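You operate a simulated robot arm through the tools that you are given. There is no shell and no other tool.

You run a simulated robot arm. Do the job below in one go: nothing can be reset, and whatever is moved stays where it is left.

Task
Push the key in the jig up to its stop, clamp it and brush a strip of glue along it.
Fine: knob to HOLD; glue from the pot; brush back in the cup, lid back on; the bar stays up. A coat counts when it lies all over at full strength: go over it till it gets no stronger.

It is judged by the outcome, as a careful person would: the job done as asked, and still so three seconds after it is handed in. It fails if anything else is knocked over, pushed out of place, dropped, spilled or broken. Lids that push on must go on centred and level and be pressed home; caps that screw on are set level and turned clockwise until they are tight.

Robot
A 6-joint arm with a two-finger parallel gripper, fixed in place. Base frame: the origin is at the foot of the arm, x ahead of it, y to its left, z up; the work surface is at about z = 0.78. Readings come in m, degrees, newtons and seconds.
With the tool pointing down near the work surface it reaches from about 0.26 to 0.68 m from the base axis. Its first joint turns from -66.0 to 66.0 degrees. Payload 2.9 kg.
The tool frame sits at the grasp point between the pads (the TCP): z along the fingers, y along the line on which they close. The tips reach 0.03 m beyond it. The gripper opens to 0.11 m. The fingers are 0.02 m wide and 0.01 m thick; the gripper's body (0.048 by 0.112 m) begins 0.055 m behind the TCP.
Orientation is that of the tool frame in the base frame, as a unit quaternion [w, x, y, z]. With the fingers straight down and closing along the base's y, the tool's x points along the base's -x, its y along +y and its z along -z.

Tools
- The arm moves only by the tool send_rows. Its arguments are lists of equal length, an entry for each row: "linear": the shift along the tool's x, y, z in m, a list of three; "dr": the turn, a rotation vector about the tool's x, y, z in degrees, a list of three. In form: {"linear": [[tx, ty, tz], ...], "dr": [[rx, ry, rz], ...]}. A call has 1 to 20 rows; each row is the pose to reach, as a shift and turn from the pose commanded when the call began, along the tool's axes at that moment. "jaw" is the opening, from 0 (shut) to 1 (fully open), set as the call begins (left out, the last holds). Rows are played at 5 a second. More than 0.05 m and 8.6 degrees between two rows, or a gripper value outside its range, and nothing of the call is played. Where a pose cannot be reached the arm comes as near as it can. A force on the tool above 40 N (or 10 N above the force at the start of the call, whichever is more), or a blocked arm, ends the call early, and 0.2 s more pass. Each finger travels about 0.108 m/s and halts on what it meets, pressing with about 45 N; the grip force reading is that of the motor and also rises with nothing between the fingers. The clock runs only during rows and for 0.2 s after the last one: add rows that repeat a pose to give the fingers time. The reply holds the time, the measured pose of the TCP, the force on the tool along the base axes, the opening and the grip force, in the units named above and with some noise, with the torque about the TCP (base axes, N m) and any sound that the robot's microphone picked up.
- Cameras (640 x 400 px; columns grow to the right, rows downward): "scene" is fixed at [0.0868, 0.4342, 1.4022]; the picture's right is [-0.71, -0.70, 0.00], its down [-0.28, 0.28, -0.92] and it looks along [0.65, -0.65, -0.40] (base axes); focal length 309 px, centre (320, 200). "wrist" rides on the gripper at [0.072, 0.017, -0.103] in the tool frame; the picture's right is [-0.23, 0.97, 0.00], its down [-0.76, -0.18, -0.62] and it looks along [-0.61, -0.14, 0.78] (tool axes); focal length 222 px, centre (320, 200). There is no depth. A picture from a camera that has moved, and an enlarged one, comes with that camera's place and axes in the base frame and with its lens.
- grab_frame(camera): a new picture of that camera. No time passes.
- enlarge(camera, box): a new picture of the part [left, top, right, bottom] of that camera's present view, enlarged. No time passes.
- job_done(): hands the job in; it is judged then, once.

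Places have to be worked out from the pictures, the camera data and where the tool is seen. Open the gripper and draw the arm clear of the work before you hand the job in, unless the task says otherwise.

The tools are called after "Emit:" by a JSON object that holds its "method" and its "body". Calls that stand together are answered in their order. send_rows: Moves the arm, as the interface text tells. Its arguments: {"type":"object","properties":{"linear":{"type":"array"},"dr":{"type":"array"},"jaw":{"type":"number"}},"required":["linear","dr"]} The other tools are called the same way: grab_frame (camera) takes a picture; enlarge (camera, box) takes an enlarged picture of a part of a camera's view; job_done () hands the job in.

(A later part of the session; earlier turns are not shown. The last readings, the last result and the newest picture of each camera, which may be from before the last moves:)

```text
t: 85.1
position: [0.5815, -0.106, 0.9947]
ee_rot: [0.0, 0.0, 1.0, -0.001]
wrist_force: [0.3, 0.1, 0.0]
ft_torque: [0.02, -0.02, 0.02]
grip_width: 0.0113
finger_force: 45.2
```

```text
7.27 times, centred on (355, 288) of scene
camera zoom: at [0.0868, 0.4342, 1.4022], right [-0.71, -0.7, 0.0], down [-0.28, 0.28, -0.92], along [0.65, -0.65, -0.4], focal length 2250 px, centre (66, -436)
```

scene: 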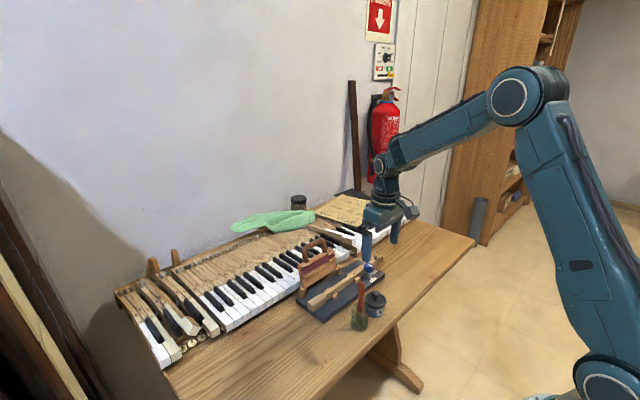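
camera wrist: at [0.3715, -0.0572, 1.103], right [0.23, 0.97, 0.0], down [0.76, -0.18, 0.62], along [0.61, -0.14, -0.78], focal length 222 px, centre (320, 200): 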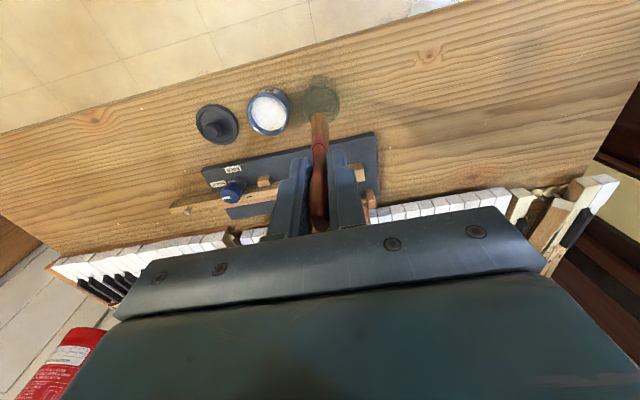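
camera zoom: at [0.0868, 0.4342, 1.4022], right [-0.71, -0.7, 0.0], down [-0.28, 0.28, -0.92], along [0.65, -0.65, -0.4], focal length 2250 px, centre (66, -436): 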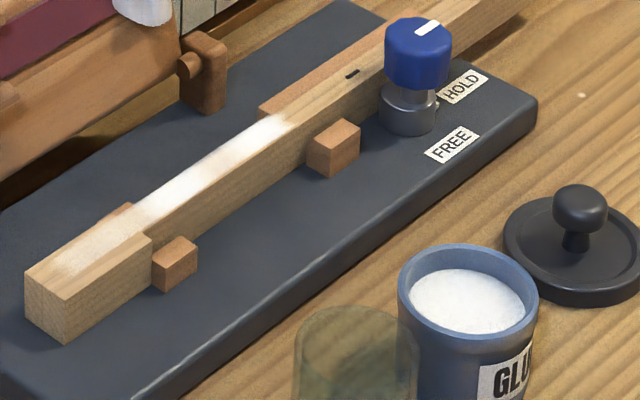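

The strip takes glue from about y=-0.17 to -0.04 in a band along the key's centre. The brush looks paler, so I go back to the pot to reload, this time at x≈0.445 since the bristles are centred under the TCP.

Emit:
{"method": "send_rows", "body": {"linear": [[0.034, -0.009, 0], [0.068, -0.018, 0], [0.102, -0.027, 0], [0.1365, -0.035, 0], [0.1365, -0.035, 0.025], [0.1365, -0.035, 0.05], [0.1365, -0.035, 0.072], [0.1365, -0.035, 0.072]], "dr": [[0, 0, 0], [0, 0, 0], [0, 0, 0], [0, 0, 0], [0, 0, 0], [0, 0, 0], [0, 0, 0], [0, 0, 0]]}}

Emit:
{"method": "enlarge", "body": {"camera": "scene", "box": [360, 265, 410, 315]}}

Emit:
{"method": "enlarge", "body": {"camera": "wrist", "box": [230, 60, 410, 200]}}

```text
t: 86.9
position: [0.4465, -0.1424, 0.9227]
ee_rot: [0.0, 0.0, 1.0, -0.001]
wrist_force: [-0.6, 0.0, 0.6]
ft_torque: [0.0, -0.01, 0.01]
grip_width: 0.0115
finger_force: 45.2
```

```text
8.00 times, centred on (385, 290) of scene
camera zoom: at [0.0868, 0.4342, 1.4022], right [-0.71, -0.7, 0.0], down [-0.28, 0.28, -0.92], along [0.65, -0.65, -0.4], focal length 2476 px, centre (-200, -520)
```

zoom: 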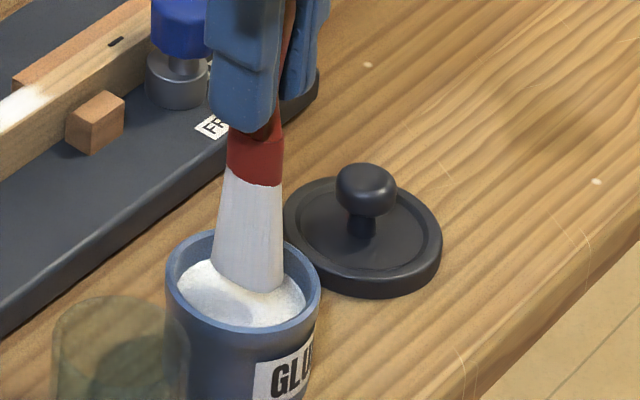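

```text
2.86 times, centred on (320, 130) of wrist
camera zoom: at [0.3726, -0.1252, 1.0252], right [0.23, 0.97, 0.0], down [0.76, -0.18, 0.62], along [0.61, -0.14, -0.78], focal length 635 px, centre (320, 400)
```

zoom: 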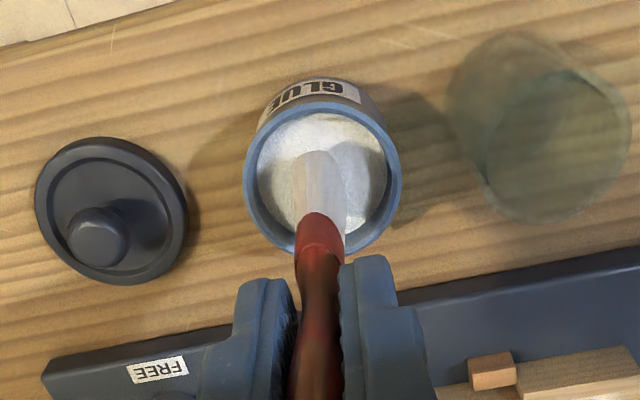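

Now the bristles are centred over the glue. I lower in small steps.

Emit:
{"method": "send_rows", "body": {"linear": [[0, 0, 0.003], [0, 0, 0.006], [0, 0, 0.009], [0, 0, 0.012]], "dr": [[0, 0, 0], [0, 0, 0], [0, 0, 0], [0, 0, 0]]}}

Emit:
{"method": "enlarge", "body": {"camera": "scene", "box": [360, 265, 410, 315]}}

Emit:
{"method": "send_rows", "body": {"linear": [[0, 0, 0.001], [0, 0, 0.002], [0, 0, 0.003], [0, 0, 0.004]], "dr": [[0, 0, 0], [0, 0, 0], [0, 0, 0], [0, 0, 0]]}}

Emit:
{"method": "enlarge", "body": {"camera": "scene", "box": [360, 265, 410, 315]}}

```text
t: 87.9
position: [0.4456, -0.1423, 0.9109]
ee_rot: [0.0, 0.0, 1.0, -0.002]
wrist_force: [0.3, -0.4, 0.0]
ft_torque: [-0.01, 0.04, 0.03]
grip_width: 0.0115
finger_force: 44.8
```

```text
8.00 times, centred on (385, 290) of scene
camera zoom: at [0.0868, 0.4342, 1.4022], right [-0.71, -0.7, 0.0], down [-0.28, 0.28, -0.92], along [0.65, -0.65, -0.4], focal length 2476 px, centre (-200, -520)
```

zoom: 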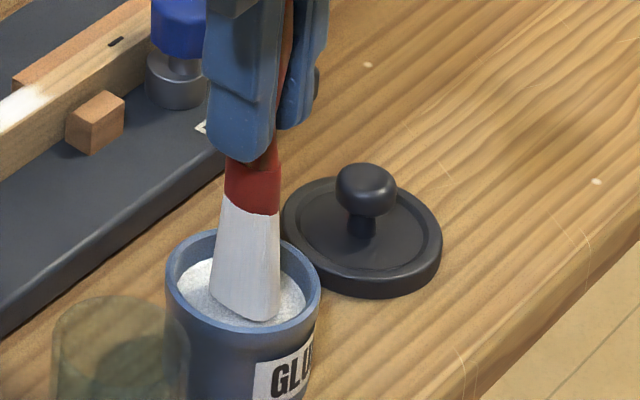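

```text
t: 88.9
position: [0.4448, -0.1412, 0.9072]
ee_rot: [0.0, 0.0, 1.0, -0.001]
wrist_force: [0.2, 0.0, 1.0]
ft_torque: [0.0, 0.02, 0.0]
grip_width: 0.0116
finger_force: 44.6
```

```text
8.00 times, centred on (385, 290) of scene
camera zoom: at [0.0868, 0.4342, 1.4022], right [-0.71, -0.7, 0.0], down [-0.28, 0.28, -0.92], along [0.65, -0.65, -0.4], focal length 2476 px, centre (-200, -520)
```

zoom: 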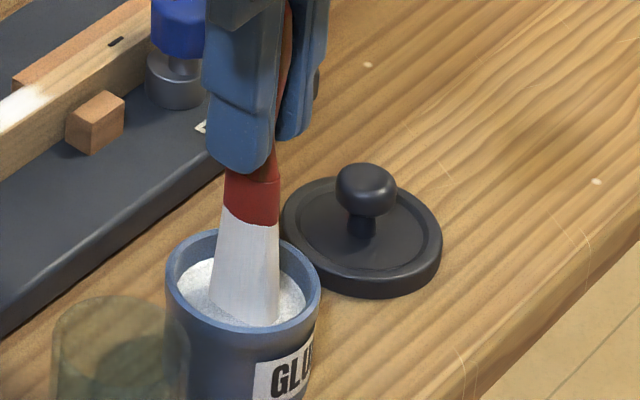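

No contact yet but the bristles sink into the glue. I go a few millimetres deeper and watch the force.

Emit:
{"method": "send_rows", "body": {"linear": [[0, 0, 0.001], [0, 0, 0.002], [0, 0, 0.003]], "dr": [[0, 0, 0], [0, 0, 0], [0, 0, 0]]}}

Emit:
{"method": "enlarge", "body": {"camera": "scene", "box": [360, 265, 410, 315]}}

Emit:
{"method": "enlarge", "body": {"camera": "wrist", "box": [230, 60, 410, 200]}}

```text
t: 89.7
position: [0.4459, -0.141, 0.904]
ee_rot: [0.001, 0.0, 1.0, -0.001]
wrist_force: [-0.1, -0.4, -1.0]
ft_torque: [0.02, 0.02, -0.01]
grip_width: 0.0114
finger_force: 45.1
```

```text
8.00 times, centred on (385, 290) of scene
camera zoom: at [0.0868, 0.4342, 1.4022], right [-0.71, -0.7, 0.0], down [-0.28, 0.28, -0.92], along [0.65, -0.65, -0.4], focal length 2476 px, centre (-200, -520)
```

zoom: 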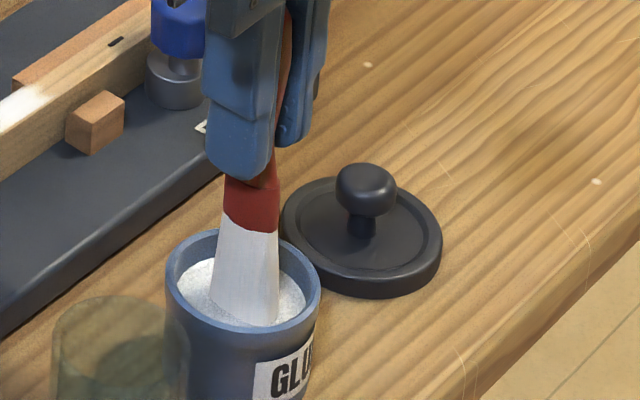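

```text
2.86 times, centred on (320, 130) of wrist
camera zoom: at [0.3724, -0.1251, 1.0064], right [0.23, 0.97, 0.0], down [0.76, -0.18, 0.62], along [0.61, -0.14, -0.78], focal length 635 px, centre (320, 400)
```

zoom: 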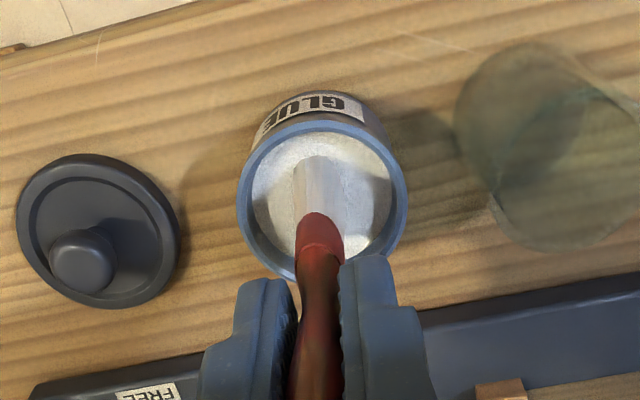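

The glue gives no resistance, so the earlier bump was against the pot's wall; the pot hasn't shifted. I dip 4 mm deeper, pause, and lift out.

Emit:
{"method": "send_rows", "body": {"linear": [[0, 0, 0.002], [0, 0, 0.004], [0, 0, 0.004], [0, 0, 0.004], [0, 0, -0.002], [0, 0, -0.01], [0, 0, -0.025], [0, 0, -0.025], [0, 0, -0.05], [0, 0, -0.075], [0, 0, -0.09]], "dr": [[0, 0, 0], [0, 0, 0], [0, 0, 0], [0, 0, 0], [0, 0, 0], [0, 0, 0], [0, 0, 0], [0, 0, 0], [0, 0, 0], [0, 0, 0], [0, 0, 0]]}}

Emit:
{"method": "enlarge", "body": {"camera": "scene", "box": [340, 235, 420, 320]}}

Emit:
{"method": "enlarge", "body": {"camera": "wrist", "box": [230, 60, 410, 200]}}

```text
t: 92.1
position: [0.4448, -0.1421, 0.9951]
ee_rot: [0.0, 0.0, 1.0, -0.001]
wrist_force: [0.6, 0.4, 0.1]
ft_torque: [-0.01, -0.04, -0.03]
grip_width: 0.0115
finger_force: 44.9
```

```text
4.71 times, centred on (380, 278) of scene
camera zoom: at [0.0868, 0.4342, 1.4022], right [-0.71, -0.7, 0.0], down [-0.28, 0.28, -0.92], along [0.65, -0.65, -0.4], focal length 1456 px, centre (38, -165)
```

zoom: 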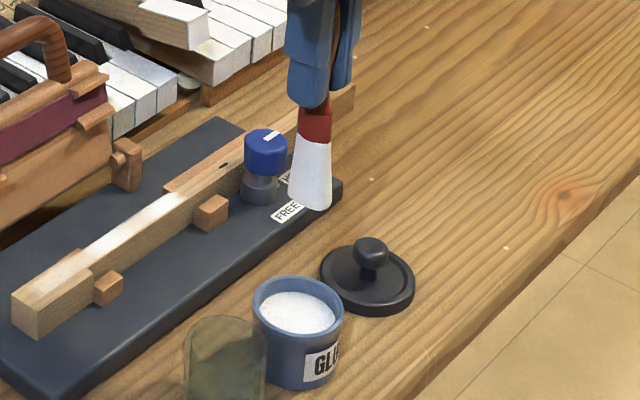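

```text
2.86 times, centred on (320, 130) of wrist
camera zoom: at [0.3727, -0.1252, 1.0969], right [0.23, 0.97, 0.0], down [0.76, -0.18, 0.62], along [0.61, -0.14, -0.78], focal length 635 px, centre (320, 400)
```

zoom: 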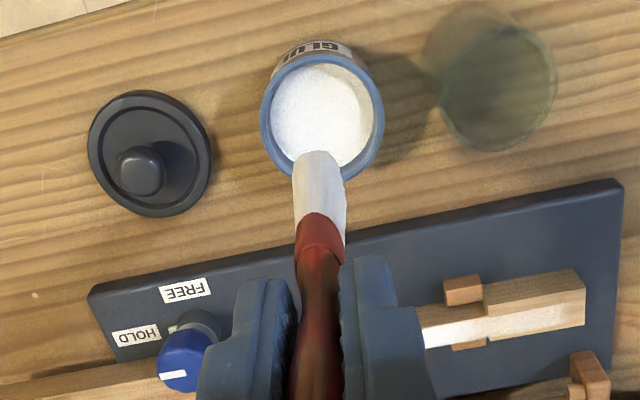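

Freshly loaded with no drips. I return above the head end (y≈-0.040) and lower to just above contact height.

Emit:
{"method": "send_rows", "body": {"linear": [[-0.03, 0.026, 0], [-0.06, 0.052, 0], [-0.09, 0.078, 0], [-0.1155, 0.1015, 0], [-0.1155, 0.1015, 0.03], [-0.1155, 0.1015, 0.06], [-0.1155, 0.1015, 0.072], [-0.1155, 0.1015, 0.0735]], "dr": [[0, 0, 0], [0, 0, 0], [0, 0, 0], [0, 0, 0], [0, 0, 0], [0, 0, 0], [0, 0, 0], [0, 0, 0]]}}

Emit:
{"method": "send_rows", "body": {"linear": [[0, 0, 0.0004], [0, 0, 0.0008]], "dr": [[0, 0, 0], [0, 0, 0]]}}

Emit:
{"method": "enlarge", "body": {"camera": "wrist", "box": [200, 80, 400, 200]}}

```text
t: 93.9
position: [0.5612, -0.0402, 0.9201]
ee_rot: [0.0, -0.001, 1.0, -0.001]
wrist_force: [-0.7, 0.7, 0.1]
ft_torque: [-0.01, -0.01, 0.0]
grip_width: 0.0118
finger_force: 45.0
```

```text
t: 94.5
position: [0.5602, -0.0406, 0.9194]
ee_rot: [0.0, 0.0, 1.0, 0.0]
wrist_force: [0.5, 0.6, -0.1]
ft_torque: [-0.03, 0.01, -0.03]
grip_width: 0.0114
finger_force: 45.6
```

```text
3.20 times, centred on (300, 140) of wrist
camera zoom: at [0.4882, -0.0237, 1.0217], right [0.23, 0.97, 0.0], down [0.76, -0.18, 0.62], along [0.61, -0.14, -0.78], focal length 711 px, centre (384, 392)
```

zoom: 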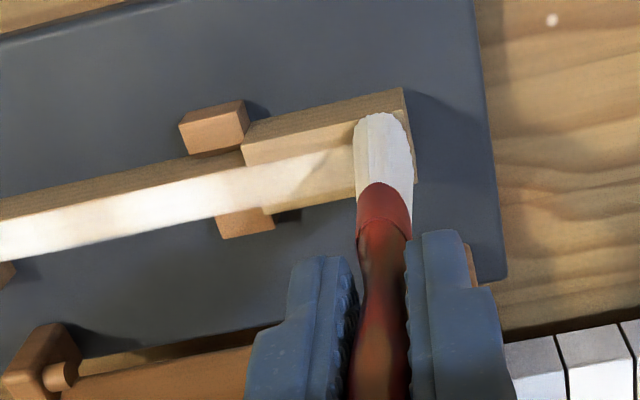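

Still just above the wood. A few finer steps down.

Emit:
{"method": "send_rows", "body": {"linear": [[0, 0, 0.0005], [0, 0, 0.001]], "dr": [[0, 0, 0], [0, 0, 0]]}}

Emit:
{"method": "send_rows", "body": {"linear": [[0, 0, 0.0005], [0, 0, 0.001]], "dr": [[0, 0, 0], [0, 0, 0]]}}

```text
t: 95.1
position: [0.5601, -0.0411, 0.9182]
ee_rot: [0.0, 0.0, 1.0, -0.001]
wrist_force: [0.6, 1.0, -0.2]
ft_torque: [-0.01, 0.0, -0.01]
grip_width: 0.0116
finger_force: 45.4
```

```text
t: 95.7
position: [0.5611, -0.0411, 0.9178]
ee_rot: [0.001, -0.001, 1.0, -0.001]
wrist_force: [-0.3, 0.3, 6.6]
ft_torque: [0.03, 0.02, 0.02]
grip_width: 0.0117
finger_force: 45.2
```

Contact with 6.6 N. I make the full stroke toward the knob, lowering slightly where the narrower stem begins.

Emit:
{"method": "send_rows", "body": {"linear": [[0, 0.002, 0.0], [0, -0.006, 0.0], [0, -0.015, 0.0], [0, -0.025, 0.0], [0, -0.035, 0.0], [0, -0.045, 0.0004], [0, -0.055, 0.0008], [0, -0.065, 0.0008], [0, -0.075, 0.0008], [0, -0.085, 0.0008], [0, -0.095, 0.0008], [0, -0.105, 0.0008], [0, -0.115, 0.0008], [0, -0.125, 0.0008], [0, -0.135, 0.0008], [0, -0.145, 0.0008]], "dr": [[0, 0, 0], [0, 0, 0], [0, 0, 0], [0, 0, 0], [0, 0, 0], [0, 0, 0], [0, 0, 0], [0, 0, 0], [0, 0, 0], [0, 0, 0], [0, 0, 0], [0, 0, 0], [0, 0, 0], [0, 0, 0], [0, 0, 0], [0, 0, 0]]}}

Emit:
{"method": "enlarge", "body": {"camera": "scene", "box": [325, 260, 385, 315]}}

Emit:
{"method": "enlarge", "body": {"camera": "wrist", "box": [280, 60, 480, 180]}}

```text
t: 99.1
position: [0.5596, -0.1855, 0.9178]
ee_rot: [0.0, 0.0, 1.0, -0.001]
wrist_force: [0.3, 6.9, 19.6]
ft_torque: [0.65, -0.05, -0.02]
grip_width: 0.0114
finger_force: 45.6
```

```text
7.27 times, centred on (355, 288) of scene
camera zoom: at [0.0864, 0.4345, 1.4022], right [-0.71, -0.7, 0.0], down [-0.28, 0.28, -0.92], along [0.65, -0.65, -0.4], focal length 2250 px, centre (66, -436)
```

zoom: 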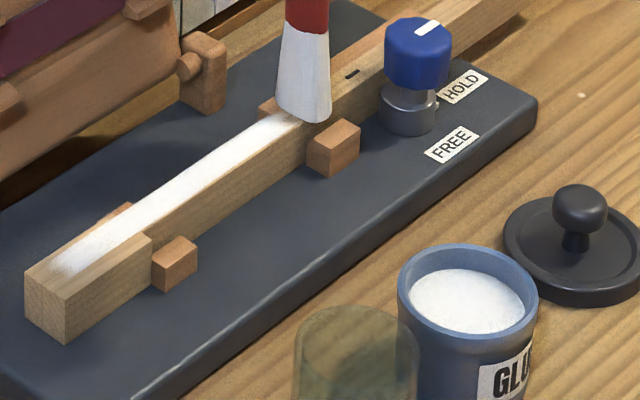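

```text
3.20 times, centred on (380, 120) of wrist
camera zoom: at [0.488, -0.1691, 1.02], right [0.23, 0.97, 0.0], down [0.76, -0.18, 0.62], along [0.61, -0.14, -0.78], focal length 711 px, centre (128, 456)
```

zoom: 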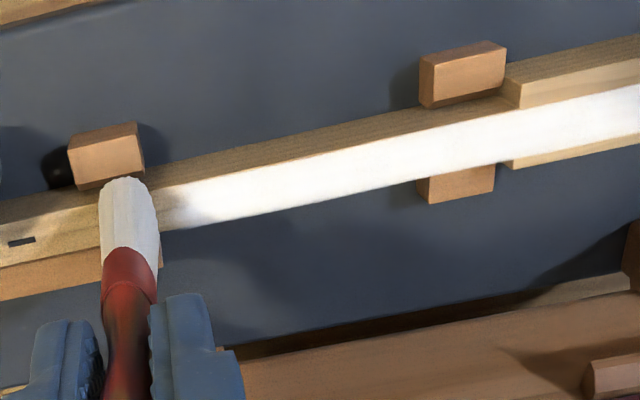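

The coat is much stronger now. I lift off and inspect both ends of the strip.

Emit:
{"method": "send_rows", "body": {"linear": [[0, 0, -0.02], [0, 0, -0.06], [-0.01, 0.03, -0.075], [-0.02, 0.06, -0.075], [-0.02, 0.08, -0.075]], "dr": [[0, 0, 0], [0, 0, 0], [0, 0, 0], [0, 0, 0], [0, 0, 0]]}}

Emit:
{"method": "enlarge", "body": {"camera": "wrist", "box": [200, 40, 440, 160]}}

Emit:
{"method": "enlarge", "body": {"camera": "wrist", "box": [310, 60, 390, 120]}}

Emit:
{"method": "enlarge", "body": {"camera": "wrist", "box": [220, 85, 320, 135]}}

Emit:
{"method": "enlarge", "body": {"camera": "scene", "box": [325, 260, 385, 315]}}

```text
t: 100.3
position: [0.5804, -0.1053, 0.9919]
ee_rot: [0.001, 0.0, 1.0, -0.001]
wrist_force: [0.4, -0.1, 0.2]
ft_torque: [0.01, 0.01, -0.04]
grip_width: 0.0116
finger_force: 45.2
```

```text
2.67 times, centred on (320, 100) of wrist
camera zoom: at [0.5079, -0.0882, 1.094], right [0.23, 0.97, 0.0], down [0.76, -0.18, 0.62], along [0.61, -0.14, -0.78], focal length 592 px, centre (320, 467)
```

zoom: 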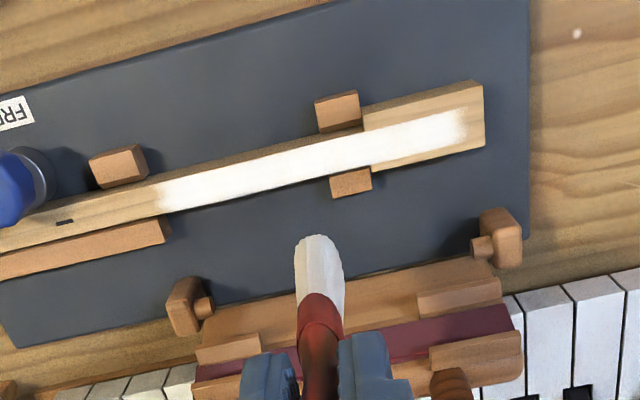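

```text
6.67 times, centred on (350, 90) of wrist
camera zoom: at [0.5079, -0.0882, 1.094], right [0.23, 0.97, 0.0], down [0.76, -0.18, 0.62], along [0.61, -0.14, -0.78], focal length 1481 px, centre (120, 933)
```

zoom: 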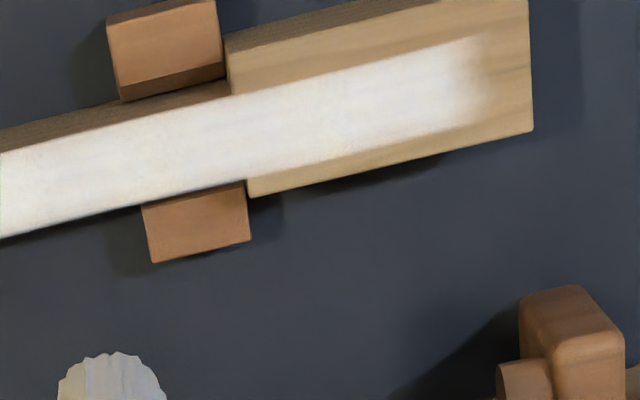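

```text
6.40 times, centred on (270, 110) of wrist
camera zoom: at [0.5079, -0.0882, 1.094], right [0.23, 0.97, 0.0], down [0.76, -0.18, 0.62], along [0.61, -0.14, -0.78], focal length 1422 px, centre (640, 776)
```

zoom: 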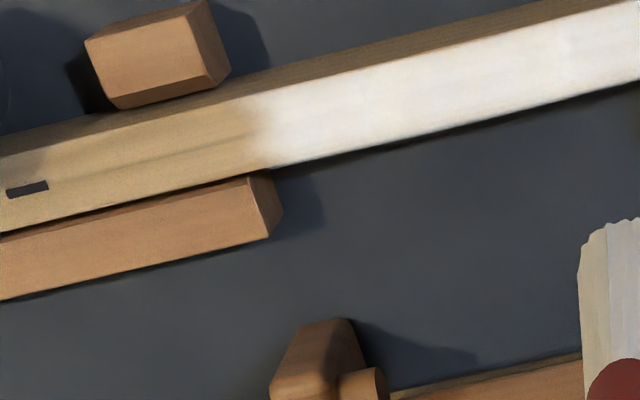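

```text
7.27 times, centred on (355, 288) of scene
camera zoom: at [0.0868, 0.4342, 1.4022], right [-0.71, -0.7, 0.0], down [-0.28, 0.28, -0.92], along [0.65, -0.65, -0.4], focal length 2250 px, centre (66, -436)
```

zoom: 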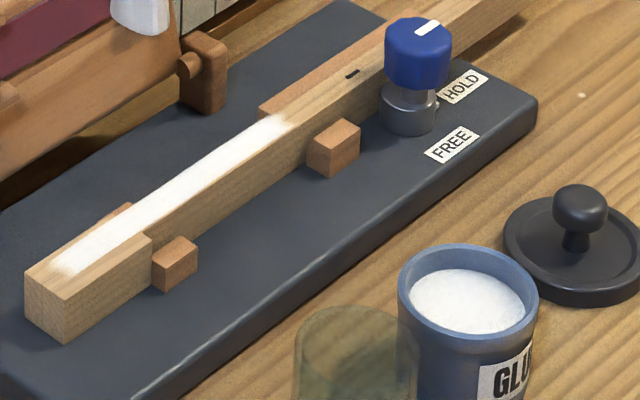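

The strip is a defined band, y≈-0.172 to -0.040, now almost uniformly white. To bring it to full strength I reload once more and repeat the strokes.

Emit:
{"method": "send_rows", "body": {"linear": [[0.034, -0.009, 0], [0.068, -0.018, 0], [0.102, -0.027, 0], [0.1355, -0.036, 0], [0.1355, -0.036, 0.025], [0.1355, -0.036, 0.05], [0.1355, -0.036, 0.075], [0.1355, -0.036, 0.086], [0.1355, -0.036, 0.092], [0.1355, -0.036, 0.092], [0.1355, -0.036, 0.092], [0.1355, -0.036, 0.084], [0.1355, -0.036, 0.074], [0.1355, -0.036, 0.05], [0.1355, -0.036, 0.02], [0.1355, -0.036, 0.0]], "dr": [[0, 0, 0], [0, 0, 0], [0, 0, 0], [0, 0, 0], [0, 0, 0], [0, 0, 0], [0, 0, 0], [0, 0, 0], [0, 0, 0], [0, 0, 0], [0, 0, 0], [0, 0, 0], [0, 0, 0], [0, 0, 0], [0, 0, 0], [0, 0, 0]]}}

Emit:
{"method": "enlarge", "body": {"camera": "scene", "box": [340, 235, 420, 320]}}

```text
t: 103.7
position: [0.4446, -0.1409, 0.9918]
ee_rot: [0.0, 0.0, 1.0, -0.002]
wrist_force: [0.3, 0.1, -0.7]
ft_torque: [0.02, -0.02, -0.04]
grip_width: 0.0115
finger_force: 44.7
```

```text
4.71 times, centred on (380, 278) of scene
camera zoom: at [0.0868, 0.4342, 1.4022], right [-0.71, -0.7, 0.0], down [-0.28, 0.28, -0.92], along [0.65, -0.65, -0.4], focal length 1456 px, centre (38, -165)
```

zoom: 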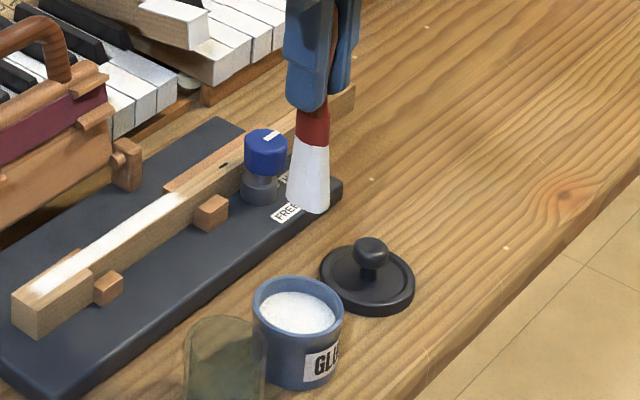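

Reloaded. Back over the head end and down to light contact.

Emit:
{"method": "send_rows", "body": {"linear": [[-0.03, 0.026, 0], [-0.06, 0.052, 0], [-0.09, 0.078, 0], [-0.116, 0.101, 0], [-0.116, 0.101, 0.03], [-0.116, 0.101, 0.06], [-0.116, 0.101, 0.071], [-0.116, 0.101, 0.0735]], "dr": [[0, 0, 0], [0, 0, 0], [0, 0, 0], [0, 0, 0], [0, 0, 0], [0, 0, 0], [0, 0, 0], [0, 0, 0]]}}

Emit:
{"method": "send_rows", "body": {"linear": [[0, 0, 0.0005], [0, 0, 0.001]], "dr": [[0, 0, 0], [0, 0, 0]]}}

```text
t: 105.5
position: [0.5617, -0.0394, 0.9181]
ee_rot: [0.0, -0.001, 1.0, -0.002]
wrist_force: [-0.1, 0.7, 3.1]
ft_torque: [0.06, -0.01, 0.02]
grip_width: 0.0116
finger_force: 45.0
```

```text
t: 106.1
position: [0.5613, -0.0399, 0.9178]
ee_rot: [0.001, 0.0, 1.0, 0.001]
wrist_force: [-0.5, -0.1, 8.3]
ft_torque: [0.07, -0.05, -0.01]
grip_width: 0.0114
finger_force: 45.4
```

Contact at 8 N on the head. I make a full slow stroke toward the knob with a short back-and-forth on the stem (not crossing the shoulder).

Emit:
{"method": "send_rows", "body": {"linear": [[0, 0.003, 0], [0, -0.004, 0], [0, -0.012, 0], [0, -0.02, 0], [0, -0.028, 0], [0, -0.036, 0], [0, -0.046, 0], [0, -0.056, 0], [0, -0.066, 0], [0, -0.076, 0], [0, -0.086, 0], [0, -0.096, 0], [0, -0.106, 0], [0, -0.116, 0], [0, -0.126, 0], [0, -0.136, 0], [0, -0.146, 0]], "dr": [[0, 0, 0], [0, 0, 0], [0, 0, 0], [0, 0, 0], [0, 0, 0], [0, 0, 0], [0, 0, 0], [0, 0, 0], [0, 0, 0], [0, 0, 0], [0, 0, 0], [0, 0, 0], [0, 0, 0], [0, 0, 0], [0, 0, 0], [0, 0, 0], [0, 0, 0]]}}

Emit:
{"method": "enlarge", "body": {"camera": "scene", "box": [325, 260, 385, 315]}}

```text
t: 109.7
position: [0.5614, -0.1875, 0.9177]
ee_rot: [0.0, 0.0, 1.0, -0.001]
wrist_force: [-0.1, 4.9, 12.1]
ft_torque: [0.42, -0.05, -0.02]
grip_width: 0.0116
finger_force: 45.1
```

```text
7.27 times, centred on (355, 288) of scene
camera zoom: at [0.0866, 0.4344, 1.4022], right [-0.71, -0.7, 0.0], down [-0.28, 0.28, -0.92], along [0.65, -0.65, -0.4], focal length 2250 px, centre (66, -436)
```

zoom: 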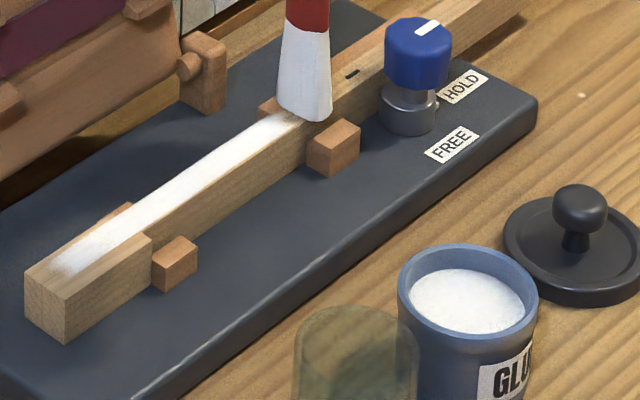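

Contact held all along. I lift and compare the strip with the previous picture.

Emit:
{"method": "send_rows", "body": {"linear": [[0, 0, -0.02], [0, 0, -0.06], [-0.01, 0.03, -0.075], [-0.02, 0.06, -0.075], [-0.02, 0.082, -0.075]], "dr": [[0, 0, 0], [0, 0, 0], [0, 0, 0], [0, 0, 0], [0, 0, 0]]}}

Emit:
{"method": "enlarge", "body": {"camera": "wrist", "box": [310, 60, 390, 120]}}

Emit:
{"method": "enlarge", "body": {"camera": "wrist", "box": [220, 85, 320, 135]}}

Emit:
{"method": "enlarge", "body": {"camera": "scene", "box": [325, 270, 375, 310]}}

```text
t: 110.9
position: [0.5815, -0.1051, 0.9918]
ee_rot: [0.0, 0.0, 1.0, -0.001]
wrist_force: [-0.7, 0.9, -0.3]
ft_torque: [-0.03, -0.01, -0.02]
grip_width: 0.0117
finger_force: 44.8
```

```text
6.67 times, centred on (350, 90) of wrist
camera zoom: at [0.5084, -0.0878, 1.0948], right [0.23, 0.97, 0.0], down [0.76, -0.18, 0.62], along [0.61, -0.14, -0.78], focal length 1481 px, centre (120, 933)
```

zoom: 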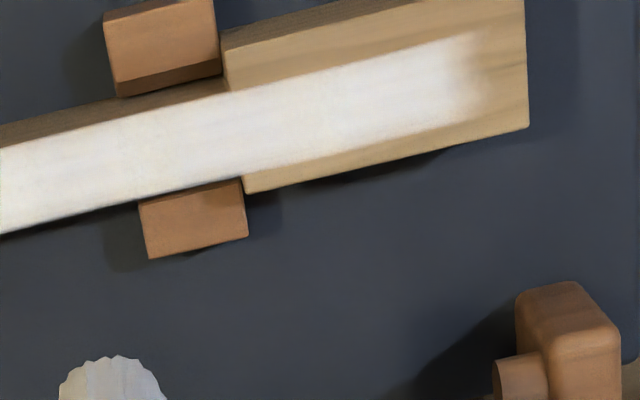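

```text
6.40 times, centred on (270, 110) of wrist
camera zoom: at [0.5084, -0.0878, 1.0948], right [0.23, 0.97, 0.0], down [0.76, -0.18, 0.62], along [0.61, -0.14, -0.78], focal length 1422 px, centre (640, 776)
```

zoom: 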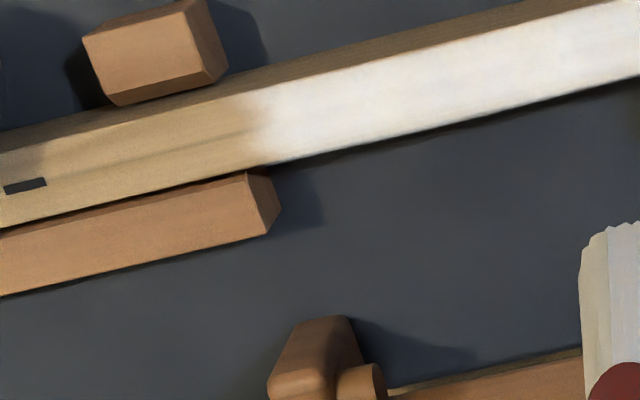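

```text
10.00 times, centred on (350, 290) of scene
camera zoom: at [0.0868, 0.4342, 1.4022], right [-0.71, -0.7, 0.0], down [-0.28, 0.28, -0.92], along [0.65, -0.65, -0.4], focal length 3094 px, centre (20, -700)
```

zoom: 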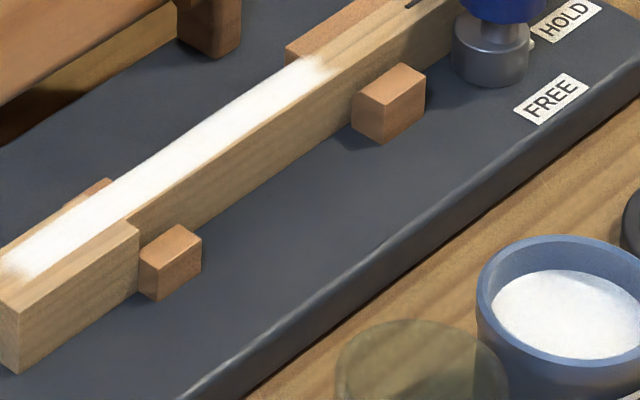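

It looks saturated, with perhaps slightly softer ends. One more reload and a pass that dwells beyond both ends to see whether it gets any stronger.

Emit:
{"method": "send_rows", "body": {"linear": [[0.034, -0.009, 0], [0.068, -0.018, 0], [0.102, -0.027, 0], [0.1365, -0.036, 0], [0.1365, -0.036, 0.025], [0.1365, -0.036, 0.05], [0.1365, -0.036, 0.075], [0.1365, -0.036, 0.086], [0.1365, -0.036, 0.092], [0.1365, -0.036, 0.092], [0.1365, -0.036, 0.092], [0.1365, -0.036, 0.084], [0.1365, -0.036, 0.074], [0.1365, -0.036, 0.05], [0.1365, -0.036, 0.02], [0.1365, -0.036, 0.0]], "dr": [[0, 0, 0], [0, 0, 0], [0, 0, 0], [0, 0, 0], [0, 0, 0], [0, 0, 0], [0, 0, 0], [0, 0, 0], [0, 0, 0], [0, 0, 0], [0, 0, 0], [0, 0, 0], [0, 0, 0], [0, 0, 0], [0, 0, 0], [0, 0, 0]]}}

Emit:
{"method": "send_rows", "body": {"linear": [[-0.03, 0.026, 0], [-0.06, 0.052, 0], [-0.09, 0.078, 0], [-0.116, 0.104, 0], [-0.116, 0.104, 0.03], [-0.116, 0.104, 0.06], [-0.116, 0.104, 0.071], [-0.116, 0.104, 0.0735]], "dr": [[0, 0, 0], [0, 0, 0], [0, 0, 0], [0, 0, 0], [0, 0, 0], [0, 0, 0], [0, 0, 0], [0, 0, 0]]}}

Emit:
{"method": "enlarge", "body": {"camera": "scene", "box": [310, 240, 390, 320]}}

```text
t: 114.3
position: [0.4443, -0.1408, 0.9929]
ee_rot: [0.0, 0.0, 1.0, -0.001]
wrist_force: [0.2, -0.2, 0.4]
ft_torque: [0.02, -0.02, -0.02]
grip_width: 0.0116
finger_force: 44.6
```

```text
t: 116.1
position: [0.5597, -0.0377, 0.9184]
ee_rot: [0.0, 0.0, 1.0, -0.001]
wrist_force: [-0.8, -1.1, -0.5]
ft_torque: [-0.01, 0.0, 0.01]
grip_width: 0.0115
finger_force: 44.5
```

```text
5.00 times, centred on (350, 280) of scene
camera zoom: at [0.0868, 0.4342, 1.4022], right [-0.71, -0.7, 0.0], down [-0.28, 0.28, -0.92], along [0.65, -0.65, -0.4], focal length 1547 px, centre (170, -200)
```

zoom: 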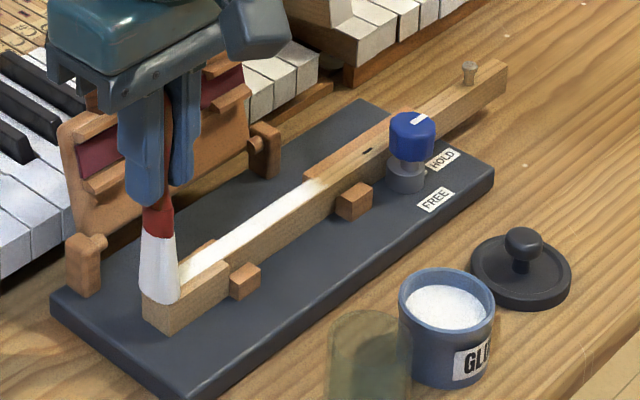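

Just above contact; I step down 1.4 mm to get ~8 N.

Emit:
{"method": "send_rows", "body": {"linear": [[0, 0, 0.0007], [0, 0, 0.0014]], "dr": [[0, 0, 0], [0, 0, 0]]}}

Emit:
{"method": "send_rows", "body": {"linear": [[0, 0, 0.0003], [0, 0, 0.0003]], "dr": [[0, 0, 0], [0, 0, 0]]}}

```text
t: 116.7
position: [0.5614, -0.0358, 0.919]
ee_rot: [0.001, 0.0, 1.0, 0.0]
wrist_force: [-1.3, 0.7, 4.2]
ft_torque: [0.03, 0.05, 0.02]
grip_width: 0.0118
finger_force: 44.7
```

```text
t: 117.3
position: [0.5593, -0.0365, 0.9177]
ee_rot: [0.001, 0.001, 1.0, -0.001]
wrist_force: [-1.3, 0.8, 7.5]
ft_torque: [0.04, 0.05, -0.01]
grip_width: 0.0117
finger_force: 44.9
```

Contact 7.5 N. I work back and forth on the head, sweep to the far end, work there too, then stop.

Emit:
{"method": "send_rows", "body": {"linear": [[0, -0.01, 0], [0, -0.02, 0], [0, -0.026, 0], [0, -0.016, 0], [0, -0.006, 0], [0, 0.002, 0], [0, -0.008, 0], [0, -0.018, 0], [0, -0.028, 0], [0, -0.038, 0], [0, -0.048, 0], [0, -0.058, 0], [0, -0.068, 0], [0, -0.078, 0], [0, -0.088, 0], [0, -0.098, 0], [0, -0.108, 0], [0, -0.118, 0], [0, -0.128, 0], [0, -0.138, 0]], "dr": [[0, 0, 0], [0, 0, 0], [0, 0, 0], [0, 0, 0], [0, 0, 0], [0, 0, 0], [0, 0, 0], [0, 0, 0], [0, 0, 0], [0, 0, 0], [0, 0, 0], [0, 0, 0], [0, 0, 0], [0, 0, 0], [0, 0, 0], [0, 0, 0], [0, 0, 0], [0, 0, 0], [0, 0, 0], [0, 0, 0]]}}

Emit:
{"method": "send_rows", "body": {"linear": [[0, -0.01, 0], [0, -0.014, 0], [0, -0.004, 0], [0, 0.008, 0], [0, 0.02, 0], [0, 0.032, 0], [0, 0.044, 0], [0, 0.056, 0], [0, 0.044, 0], [0, 0.032, 0], [0, 0.02, 0], [0, 0.008, 0], [0, -0.004, 0], [0, -0.014, 0]], "dr": [[0, 0, 0], [0, 0, 0], [0, 0, 0], [0, 0, 0], [0, 0, 0], [0, 0, 0], [0, 0, 0], [0, 0, 0], [0, 0, 0], [0, 0, 0], [0, 0, 0], [0, 0, 0], [0, 0, 0], [0, 0, 0]]}}

Emit:
{"method": "enlarge", "body": {"camera": "scene", "box": [325, 260, 385, 315]}}

```text
t: 121.5
position: [0.5603, -0.1746, 0.9186]
ee_rot: [0.001, 0.001, 1.0, -0.001]
wrist_force: [-0.6, 4.0, 7.1]
ft_torque: [0.28, -0.04, 0.03]
grip_width: 0.0116
finger_force: 45.3
```

```text
t: 124.5
position: [0.5606, -0.1886, 0.9164]
ee_rot: [-0.001, 0.0, 1.0, 0.0]
wrist_force: [-0.8, 2.0, 6.8]
ft_torque: [0.25, -0.01, 0.01]
grip_width: 0.0115
finger_force: 45.0
```

```text
7.27 times, centred on (355, 288) of scene
camera zoom: at [0.0867, 0.4343, 1.4022], right [-0.71, -0.7, 0.0], down [-0.28, 0.28, -0.92], along [0.65, -0.65, -0.4], focal length 2250 px, centre (66, -436)
```

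zoom: 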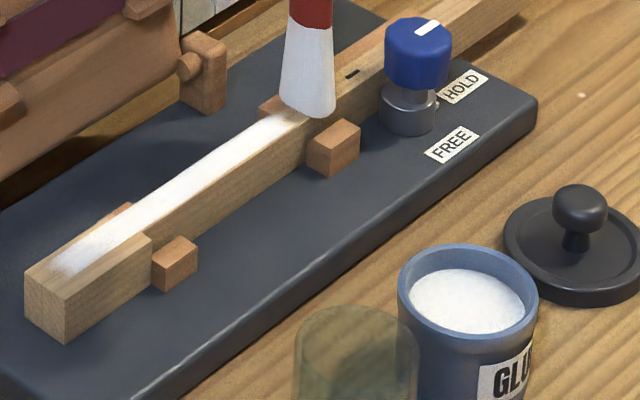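

Contact held throughout. I lift and compare with the previous pictures from the same viewpoint.

Emit:
{"method": "send_rows", "body": {"linear": [[0, 0, -0.02], [0, 0, -0.06], [-0.01, 0.03, -0.075], [-0.02, 0.06, -0.075], [-0.02, 0.083, -0.075]], "dr": [[0, 0, 0], [0, 0, 0], [0, 0, 0], [0, 0, 0], [0, 0, 0]]}}

Emit:
{"method": "enlarge", "body": {"camera": "wrist", "box": [310, 60, 390, 120]}}

Emit:
{"method": "enlarge", "body": {"camera": "wrist", "box": [220, 85, 320, 135]}}

Emit:
{"method": "enlarge", "body": {"camera": "scene", "box": [325, 270, 375, 310]}}

```text
t: 125.7
position: [0.5819, -0.1052, 0.9927]
ee_rot: [0.0, 0.0, 1.0, -0.001]
wrist_force: [-0.6, 0.2, -0.4]
ft_torque: [-0.01, -0.02, -0.01]
grip_width: 0.0119
finger_force: 45.2
```

```text
6.67 times, centred on (350, 90) of wrist
camera zoom: at [0.5083, -0.0878, 1.0951], right [0.23, 0.97, 0.0], down [0.76, -0.18, 0.62], along [0.61, -0.14, -0.78], focal length 1481 px, centre (120, 933)
```

zoom: 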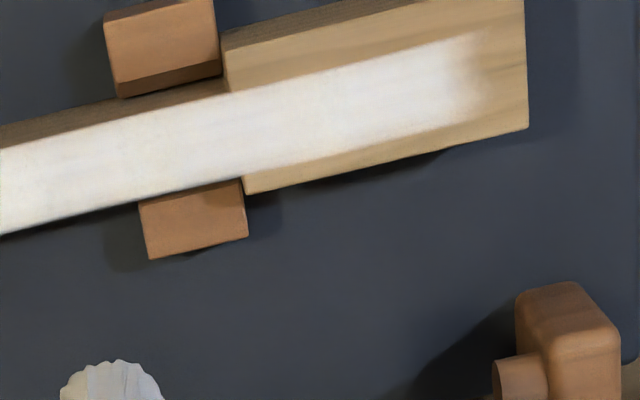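

```text
6.40 times, centred on (270, 110) of wrist
camera zoom: at [0.5083, -0.0878, 1.0951], right [0.23, 0.97, 0.0], down [0.76, -0.18, 0.62], along [0.61, -0.14, -0.78], focal length 1422 px, centre (640, 776)
```

zoom: 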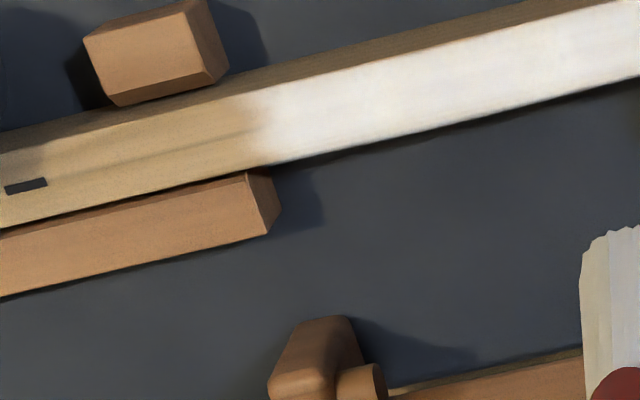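

```text
10.00 times, centred on (350, 290) of scene
camera zoom: at [0.0868, 0.4342, 1.4022], right [-0.71, -0.7, 0.0], down [-0.28, 0.28, -0.92], along [0.65, -0.65, -0.4], focal length 3094 px, centre (20, -700)
```

zoom: 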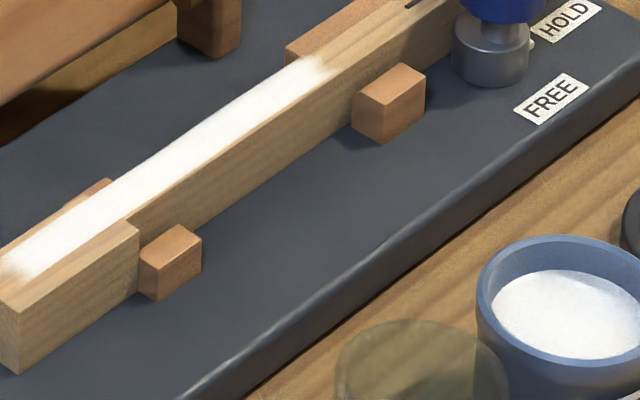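

The pictures are unchanged, so the coat is at full strength, and the key still sits on its stop. Now I bring the brush back above the cup (0.444,-0.0735).

Emit:
{"method": "send_rows", "body": {"linear": [[0.035, 0.008, 0], [0.07, 0.016, 0], [0.105, 0.024, 0], [0.138, 0.0317, 0], [0.138, 0.0317, 0], [0.138, 0.0317, 0.01], [0.138, 0.0317, 0.025], [0.138, 0.0317, 0.03], [0.138, 0.0317, 0.03]], "dr": [[0, 0, 0], [0, 0, 0], [0, 0, 0], [0, 0, 0], [0, 0, 0], [0, 0, 0], [0, 0, 0], [0, 0, 0], [0, 0, 0]]}}

Emit:
{"method": "enlarge", "body": {"camera": "scene", "box": [330, 255, 400, 340]}}

Emit:
{"method": "enlarge", "body": {"camera": "wrist", "box": [230, 60, 410, 200]}}

```text
t: 127.7
position: [0.4424, -0.074, 0.9619]
ee_rot: [-0.001, 0.0, 1.0, -0.001]
wrist_force: [0.2, -0.4, -0.6]
ft_torque: [0.01, 0.01, 0.01]
grip_width: 0.0116
finger_force: 44.7
```

```text
4.71 times, centred on (365, 298) of scene
camera zoom: at [0.0868, 0.4342, 1.4022], right [-0.71, -0.7, 0.0], down [-0.28, 0.28, -0.92], along [0.65, -0.65, -0.4], focal length 1456 px, centre (108, -259)
```

zoom: 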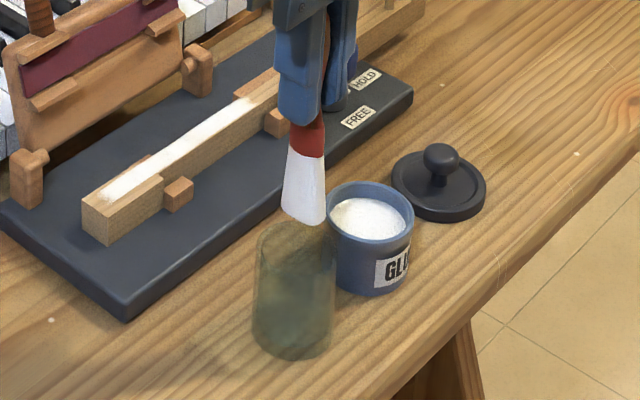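

```text
2.86 times, centred on (320, 130) of wrist
camera zoom: at [0.37, -0.057, 1.0642], right [0.23, 0.97, 0.0], down [0.76, -0.18, 0.62], along [0.61, -0.14, -0.78], focal length 635 px, centre (320, 400)
```

zoom: 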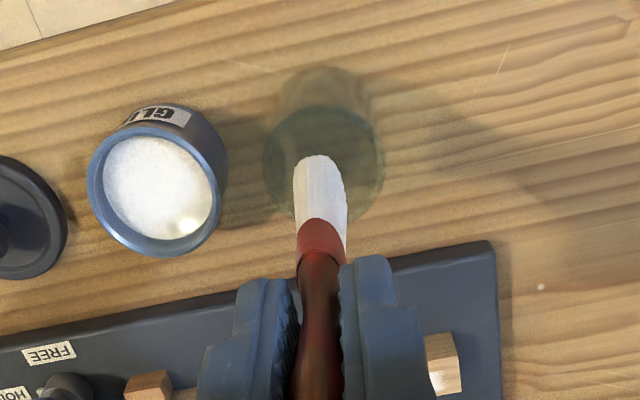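

The bristles are just above the cup mouth and well inside its rim in both views. I lower the brush into the cup stepwise.

Emit:
{"method": "send_rows", "body": {"linear": [[0, 0.001, 0.01], [0, 0.001, 0.02], [0, 0.001, 0.03], [0, 0.001, 0.04], [0, 0.001, 0.05], [0, 0.001, 0.06]], "dr": [[0, 0, 0], [0, 0, 0], [0, 0, 0], [0, 0, 0], [0, 0, 0], [0, 0, 0]]}}

Emit:
{"method": "enlarge", "body": {"camera": "scene", "box": [330, 255, 400, 340]}}

Emit:
{"method": "enlarge", "body": {"camera": "wrist", "box": [230, 60, 410, 200]}}

```text
t: 129.1
position: [0.4428, -0.0734, 0.9021]
ee_rot: [-0.001, 0.0, 1.0, -0.001]
wrist_force: [0.1, -0.6, 0.2]
ft_torque: [0.02, 0.01, 0.01]
grip_width: 0.0118
finger_force: 44.6
```

```text
4.71 times, centred on (365, 298) of scene
camera zoom: at [0.0868, 0.4342, 1.4022], right [-0.71, -0.7, 0.0], down [-0.28, 0.28, -0.92], along [0.65, -0.65, -0.4], focal length 1456 px, centre (108, -259)
```

zoom: 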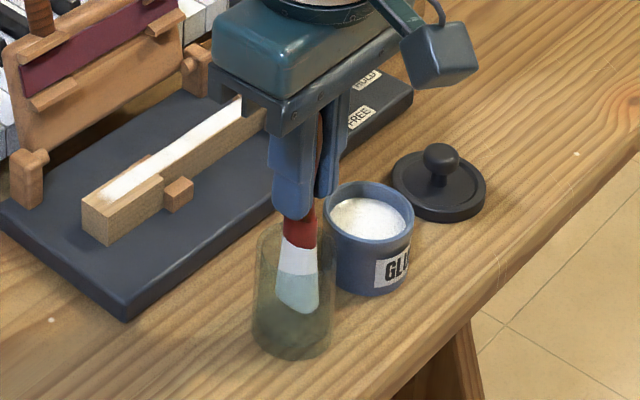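

```text
2.86 times, centred on (320, 130) of wrist
camera zoom: at [0.37, -0.0563, 1.0042], right [0.23, 0.97, 0.0], down [0.76, -0.18, 0.62], along [0.61, -0.14, -0.78], focal length 635 px, centre (320, 400)
```

zoom: 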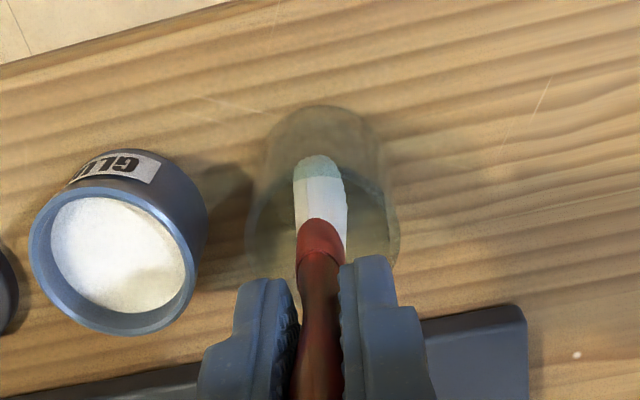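

The brush is inside the cup with no contact. I continue slowly until its tip rests on the cup's bottom.

Emit:
{"method": "send_rows", "body": {"linear": [[0, 0, 0.003], [0, 0, 0.006], [0, 0, 0.009], [0, 0, 0.011]], "dr": [[0, 0, 0], [0, 0, 0], [0, 0, 0], [0, 0, 0]]}}

Emit:
{"method": "send_rows", "body": {"linear": [[0, 0, 0.001], [0, 0, 0.002], [0, 0, 0.003]], "dr": [[0, 0, 0], [0, 0, 0], [0, 0, 0]]}}

Emit:
{"method": "enlarge", "body": {"camera": "scene", "box": [330, 255, 400, 340]}}

```text
t: 130.1
position: [0.4419, -0.0724, 0.8906]
ee_rot: [0.0, -0.001, 1.0, 0.0]
wrist_force: [-0.3, -0.6, -0.5]
ft_torque: [0.0, 0.0, 0.02]
grip_width: 0.0118
finger_force: 45.2
```

```text
t: 130.9
position: [0.4426, -0.0731, 0.8869]
ee_rot: [0.0, 0.0, 1.0, -0.001]
wrist_force: [0.2, -0.3, -0.4]
ft_torque: [0.02, 0.01, -0.03]
grip_width: 0.0116
finger_force: 44.8
```

```text
4.71 times, centred on (365, 298) of scene
camera zoom: at [0.0868, 0.4342, 1.4022], right [-0.71, -0.7, 0.0], down [-0.28, 0.28, -0.92], along [0.65, -0.65, -0.4], focal length 1456 px, centre (108, -259)
```

zoom: 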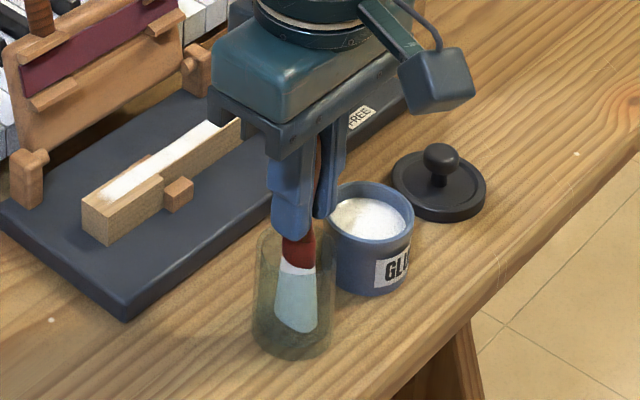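

Nearly at its original depth. A couple more 1 mm steps to feel the bottom.

Emit:
{"method": "send_rows", "body": {"linear": [[0, 0, 0.001], [0, 0, 0.002]], "dr": [[0, 0, 0], [0, 0, 0]]}}

Emit:
{"method": "send_rows", "body": {"linear": [[0, 0, 0.001], [0, 0, 0.002]], "dr": [[0, 0, 0], [0, 0, 0]]}}

```text
t: 131.5
position: [0.4429, -0.0727, 0.8853]
ee_rot: [0.001, 0.0, 1.0, -0.001]
wrist_force: [0.1, -0.6, 0.0]
ft_torque: [0.01, 0.01, 0.01]
grip_width: 0.0116
finger_force: 45.3
```

```text
t: 132.1
position: [0.4429, -0.0721, 0.8852]
ee_rot: [0.001, -0.001, 1.0, 0.0]
wrist_force: [-5.6, -0.2, 22.6]
ft_torque: [0.02, 0.36, 0.01]
grip_width: 0.0117
finger_force: 44.9
```

The tip is on the cup's bottom (22 N). I ease back 1 mm and open the fingers just wide enough.

Emit:
{"method": "send_rows", "body": {"linear": [[0, 0, -0.001], [0, 0, -0.0012]], "dr": [[0, 0, 0], [0, 0, 0]]}}

Emit:
{"method": "send_rows", "body": {"linear": [[0, 0, 0], [0, 0, 0], [0, 0, 0]], "dr": [[0, 0, 0], [0, 0, 0], [0, 0, 0]], "jaw": 0.3}}

Emit:
{"method": "enlarge", "body": {"camera": "scene", "box": [330, 255, 400, 340]}}

Emit:
{"method": "enlarge", "body": {"camera": "wrist", "box": [230, 60, 410, 200]}}

```text
t: 132.7
position: [0.4427, -0.0723, 0.8849]
ee_rot: [0.001, 0.0, 1.0, -0.001]
wrist_force: [-2.1, -0.1, 14.8]
ft_torque: [-0.09, -0.05, -0.01]
grip_width: 0.0116
finger_force: 44.9
```

```text
t: 133.5
position: [0.4428, -0.0731, 0.8851]
ee_rot: [0.0, 0.0, 1.0, 0.0]
wrist_force: [0.2, -0.9, 0.2]
ft_torque: [-0.01, 0.06, 0.05]
grip_width: 0.0333
finger_force: 0.1
```

```text
4.71 times, centred on (365, 298) of scene
camera zoom: at [0.0868, 0.4342, 1.4022], right [-0.71, -0.7, 0.0], down [-0.28, 0.28, -0.92], along [0.65, -0.65, -0.4], focal length 1456 px, centre (108, -259)
```

zoom: 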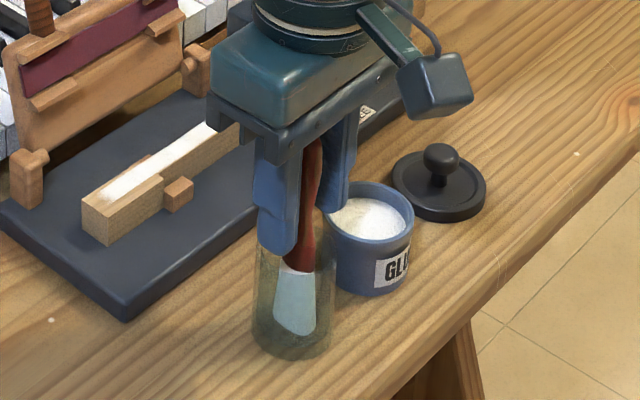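

```text
2.86 times, centred on (320, 130) of wrist
camera zoom: at [0.3703, -0.0561, 0.9874], right [0.23, 0.97, 0.0], down [0.76, -0.18, 0.62], along [0.61, -0.14, -0.78], focal length 635 px, centre (320, 400)
```

zoom: 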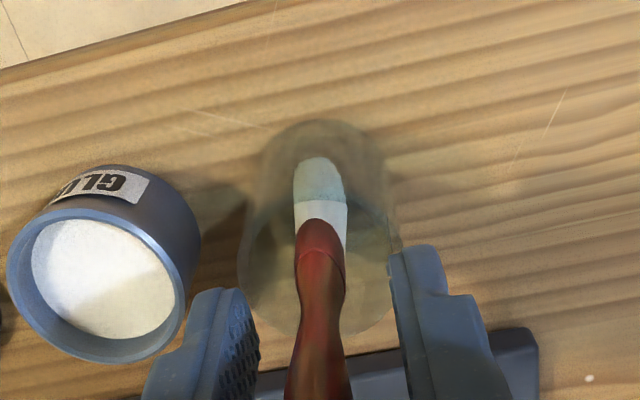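

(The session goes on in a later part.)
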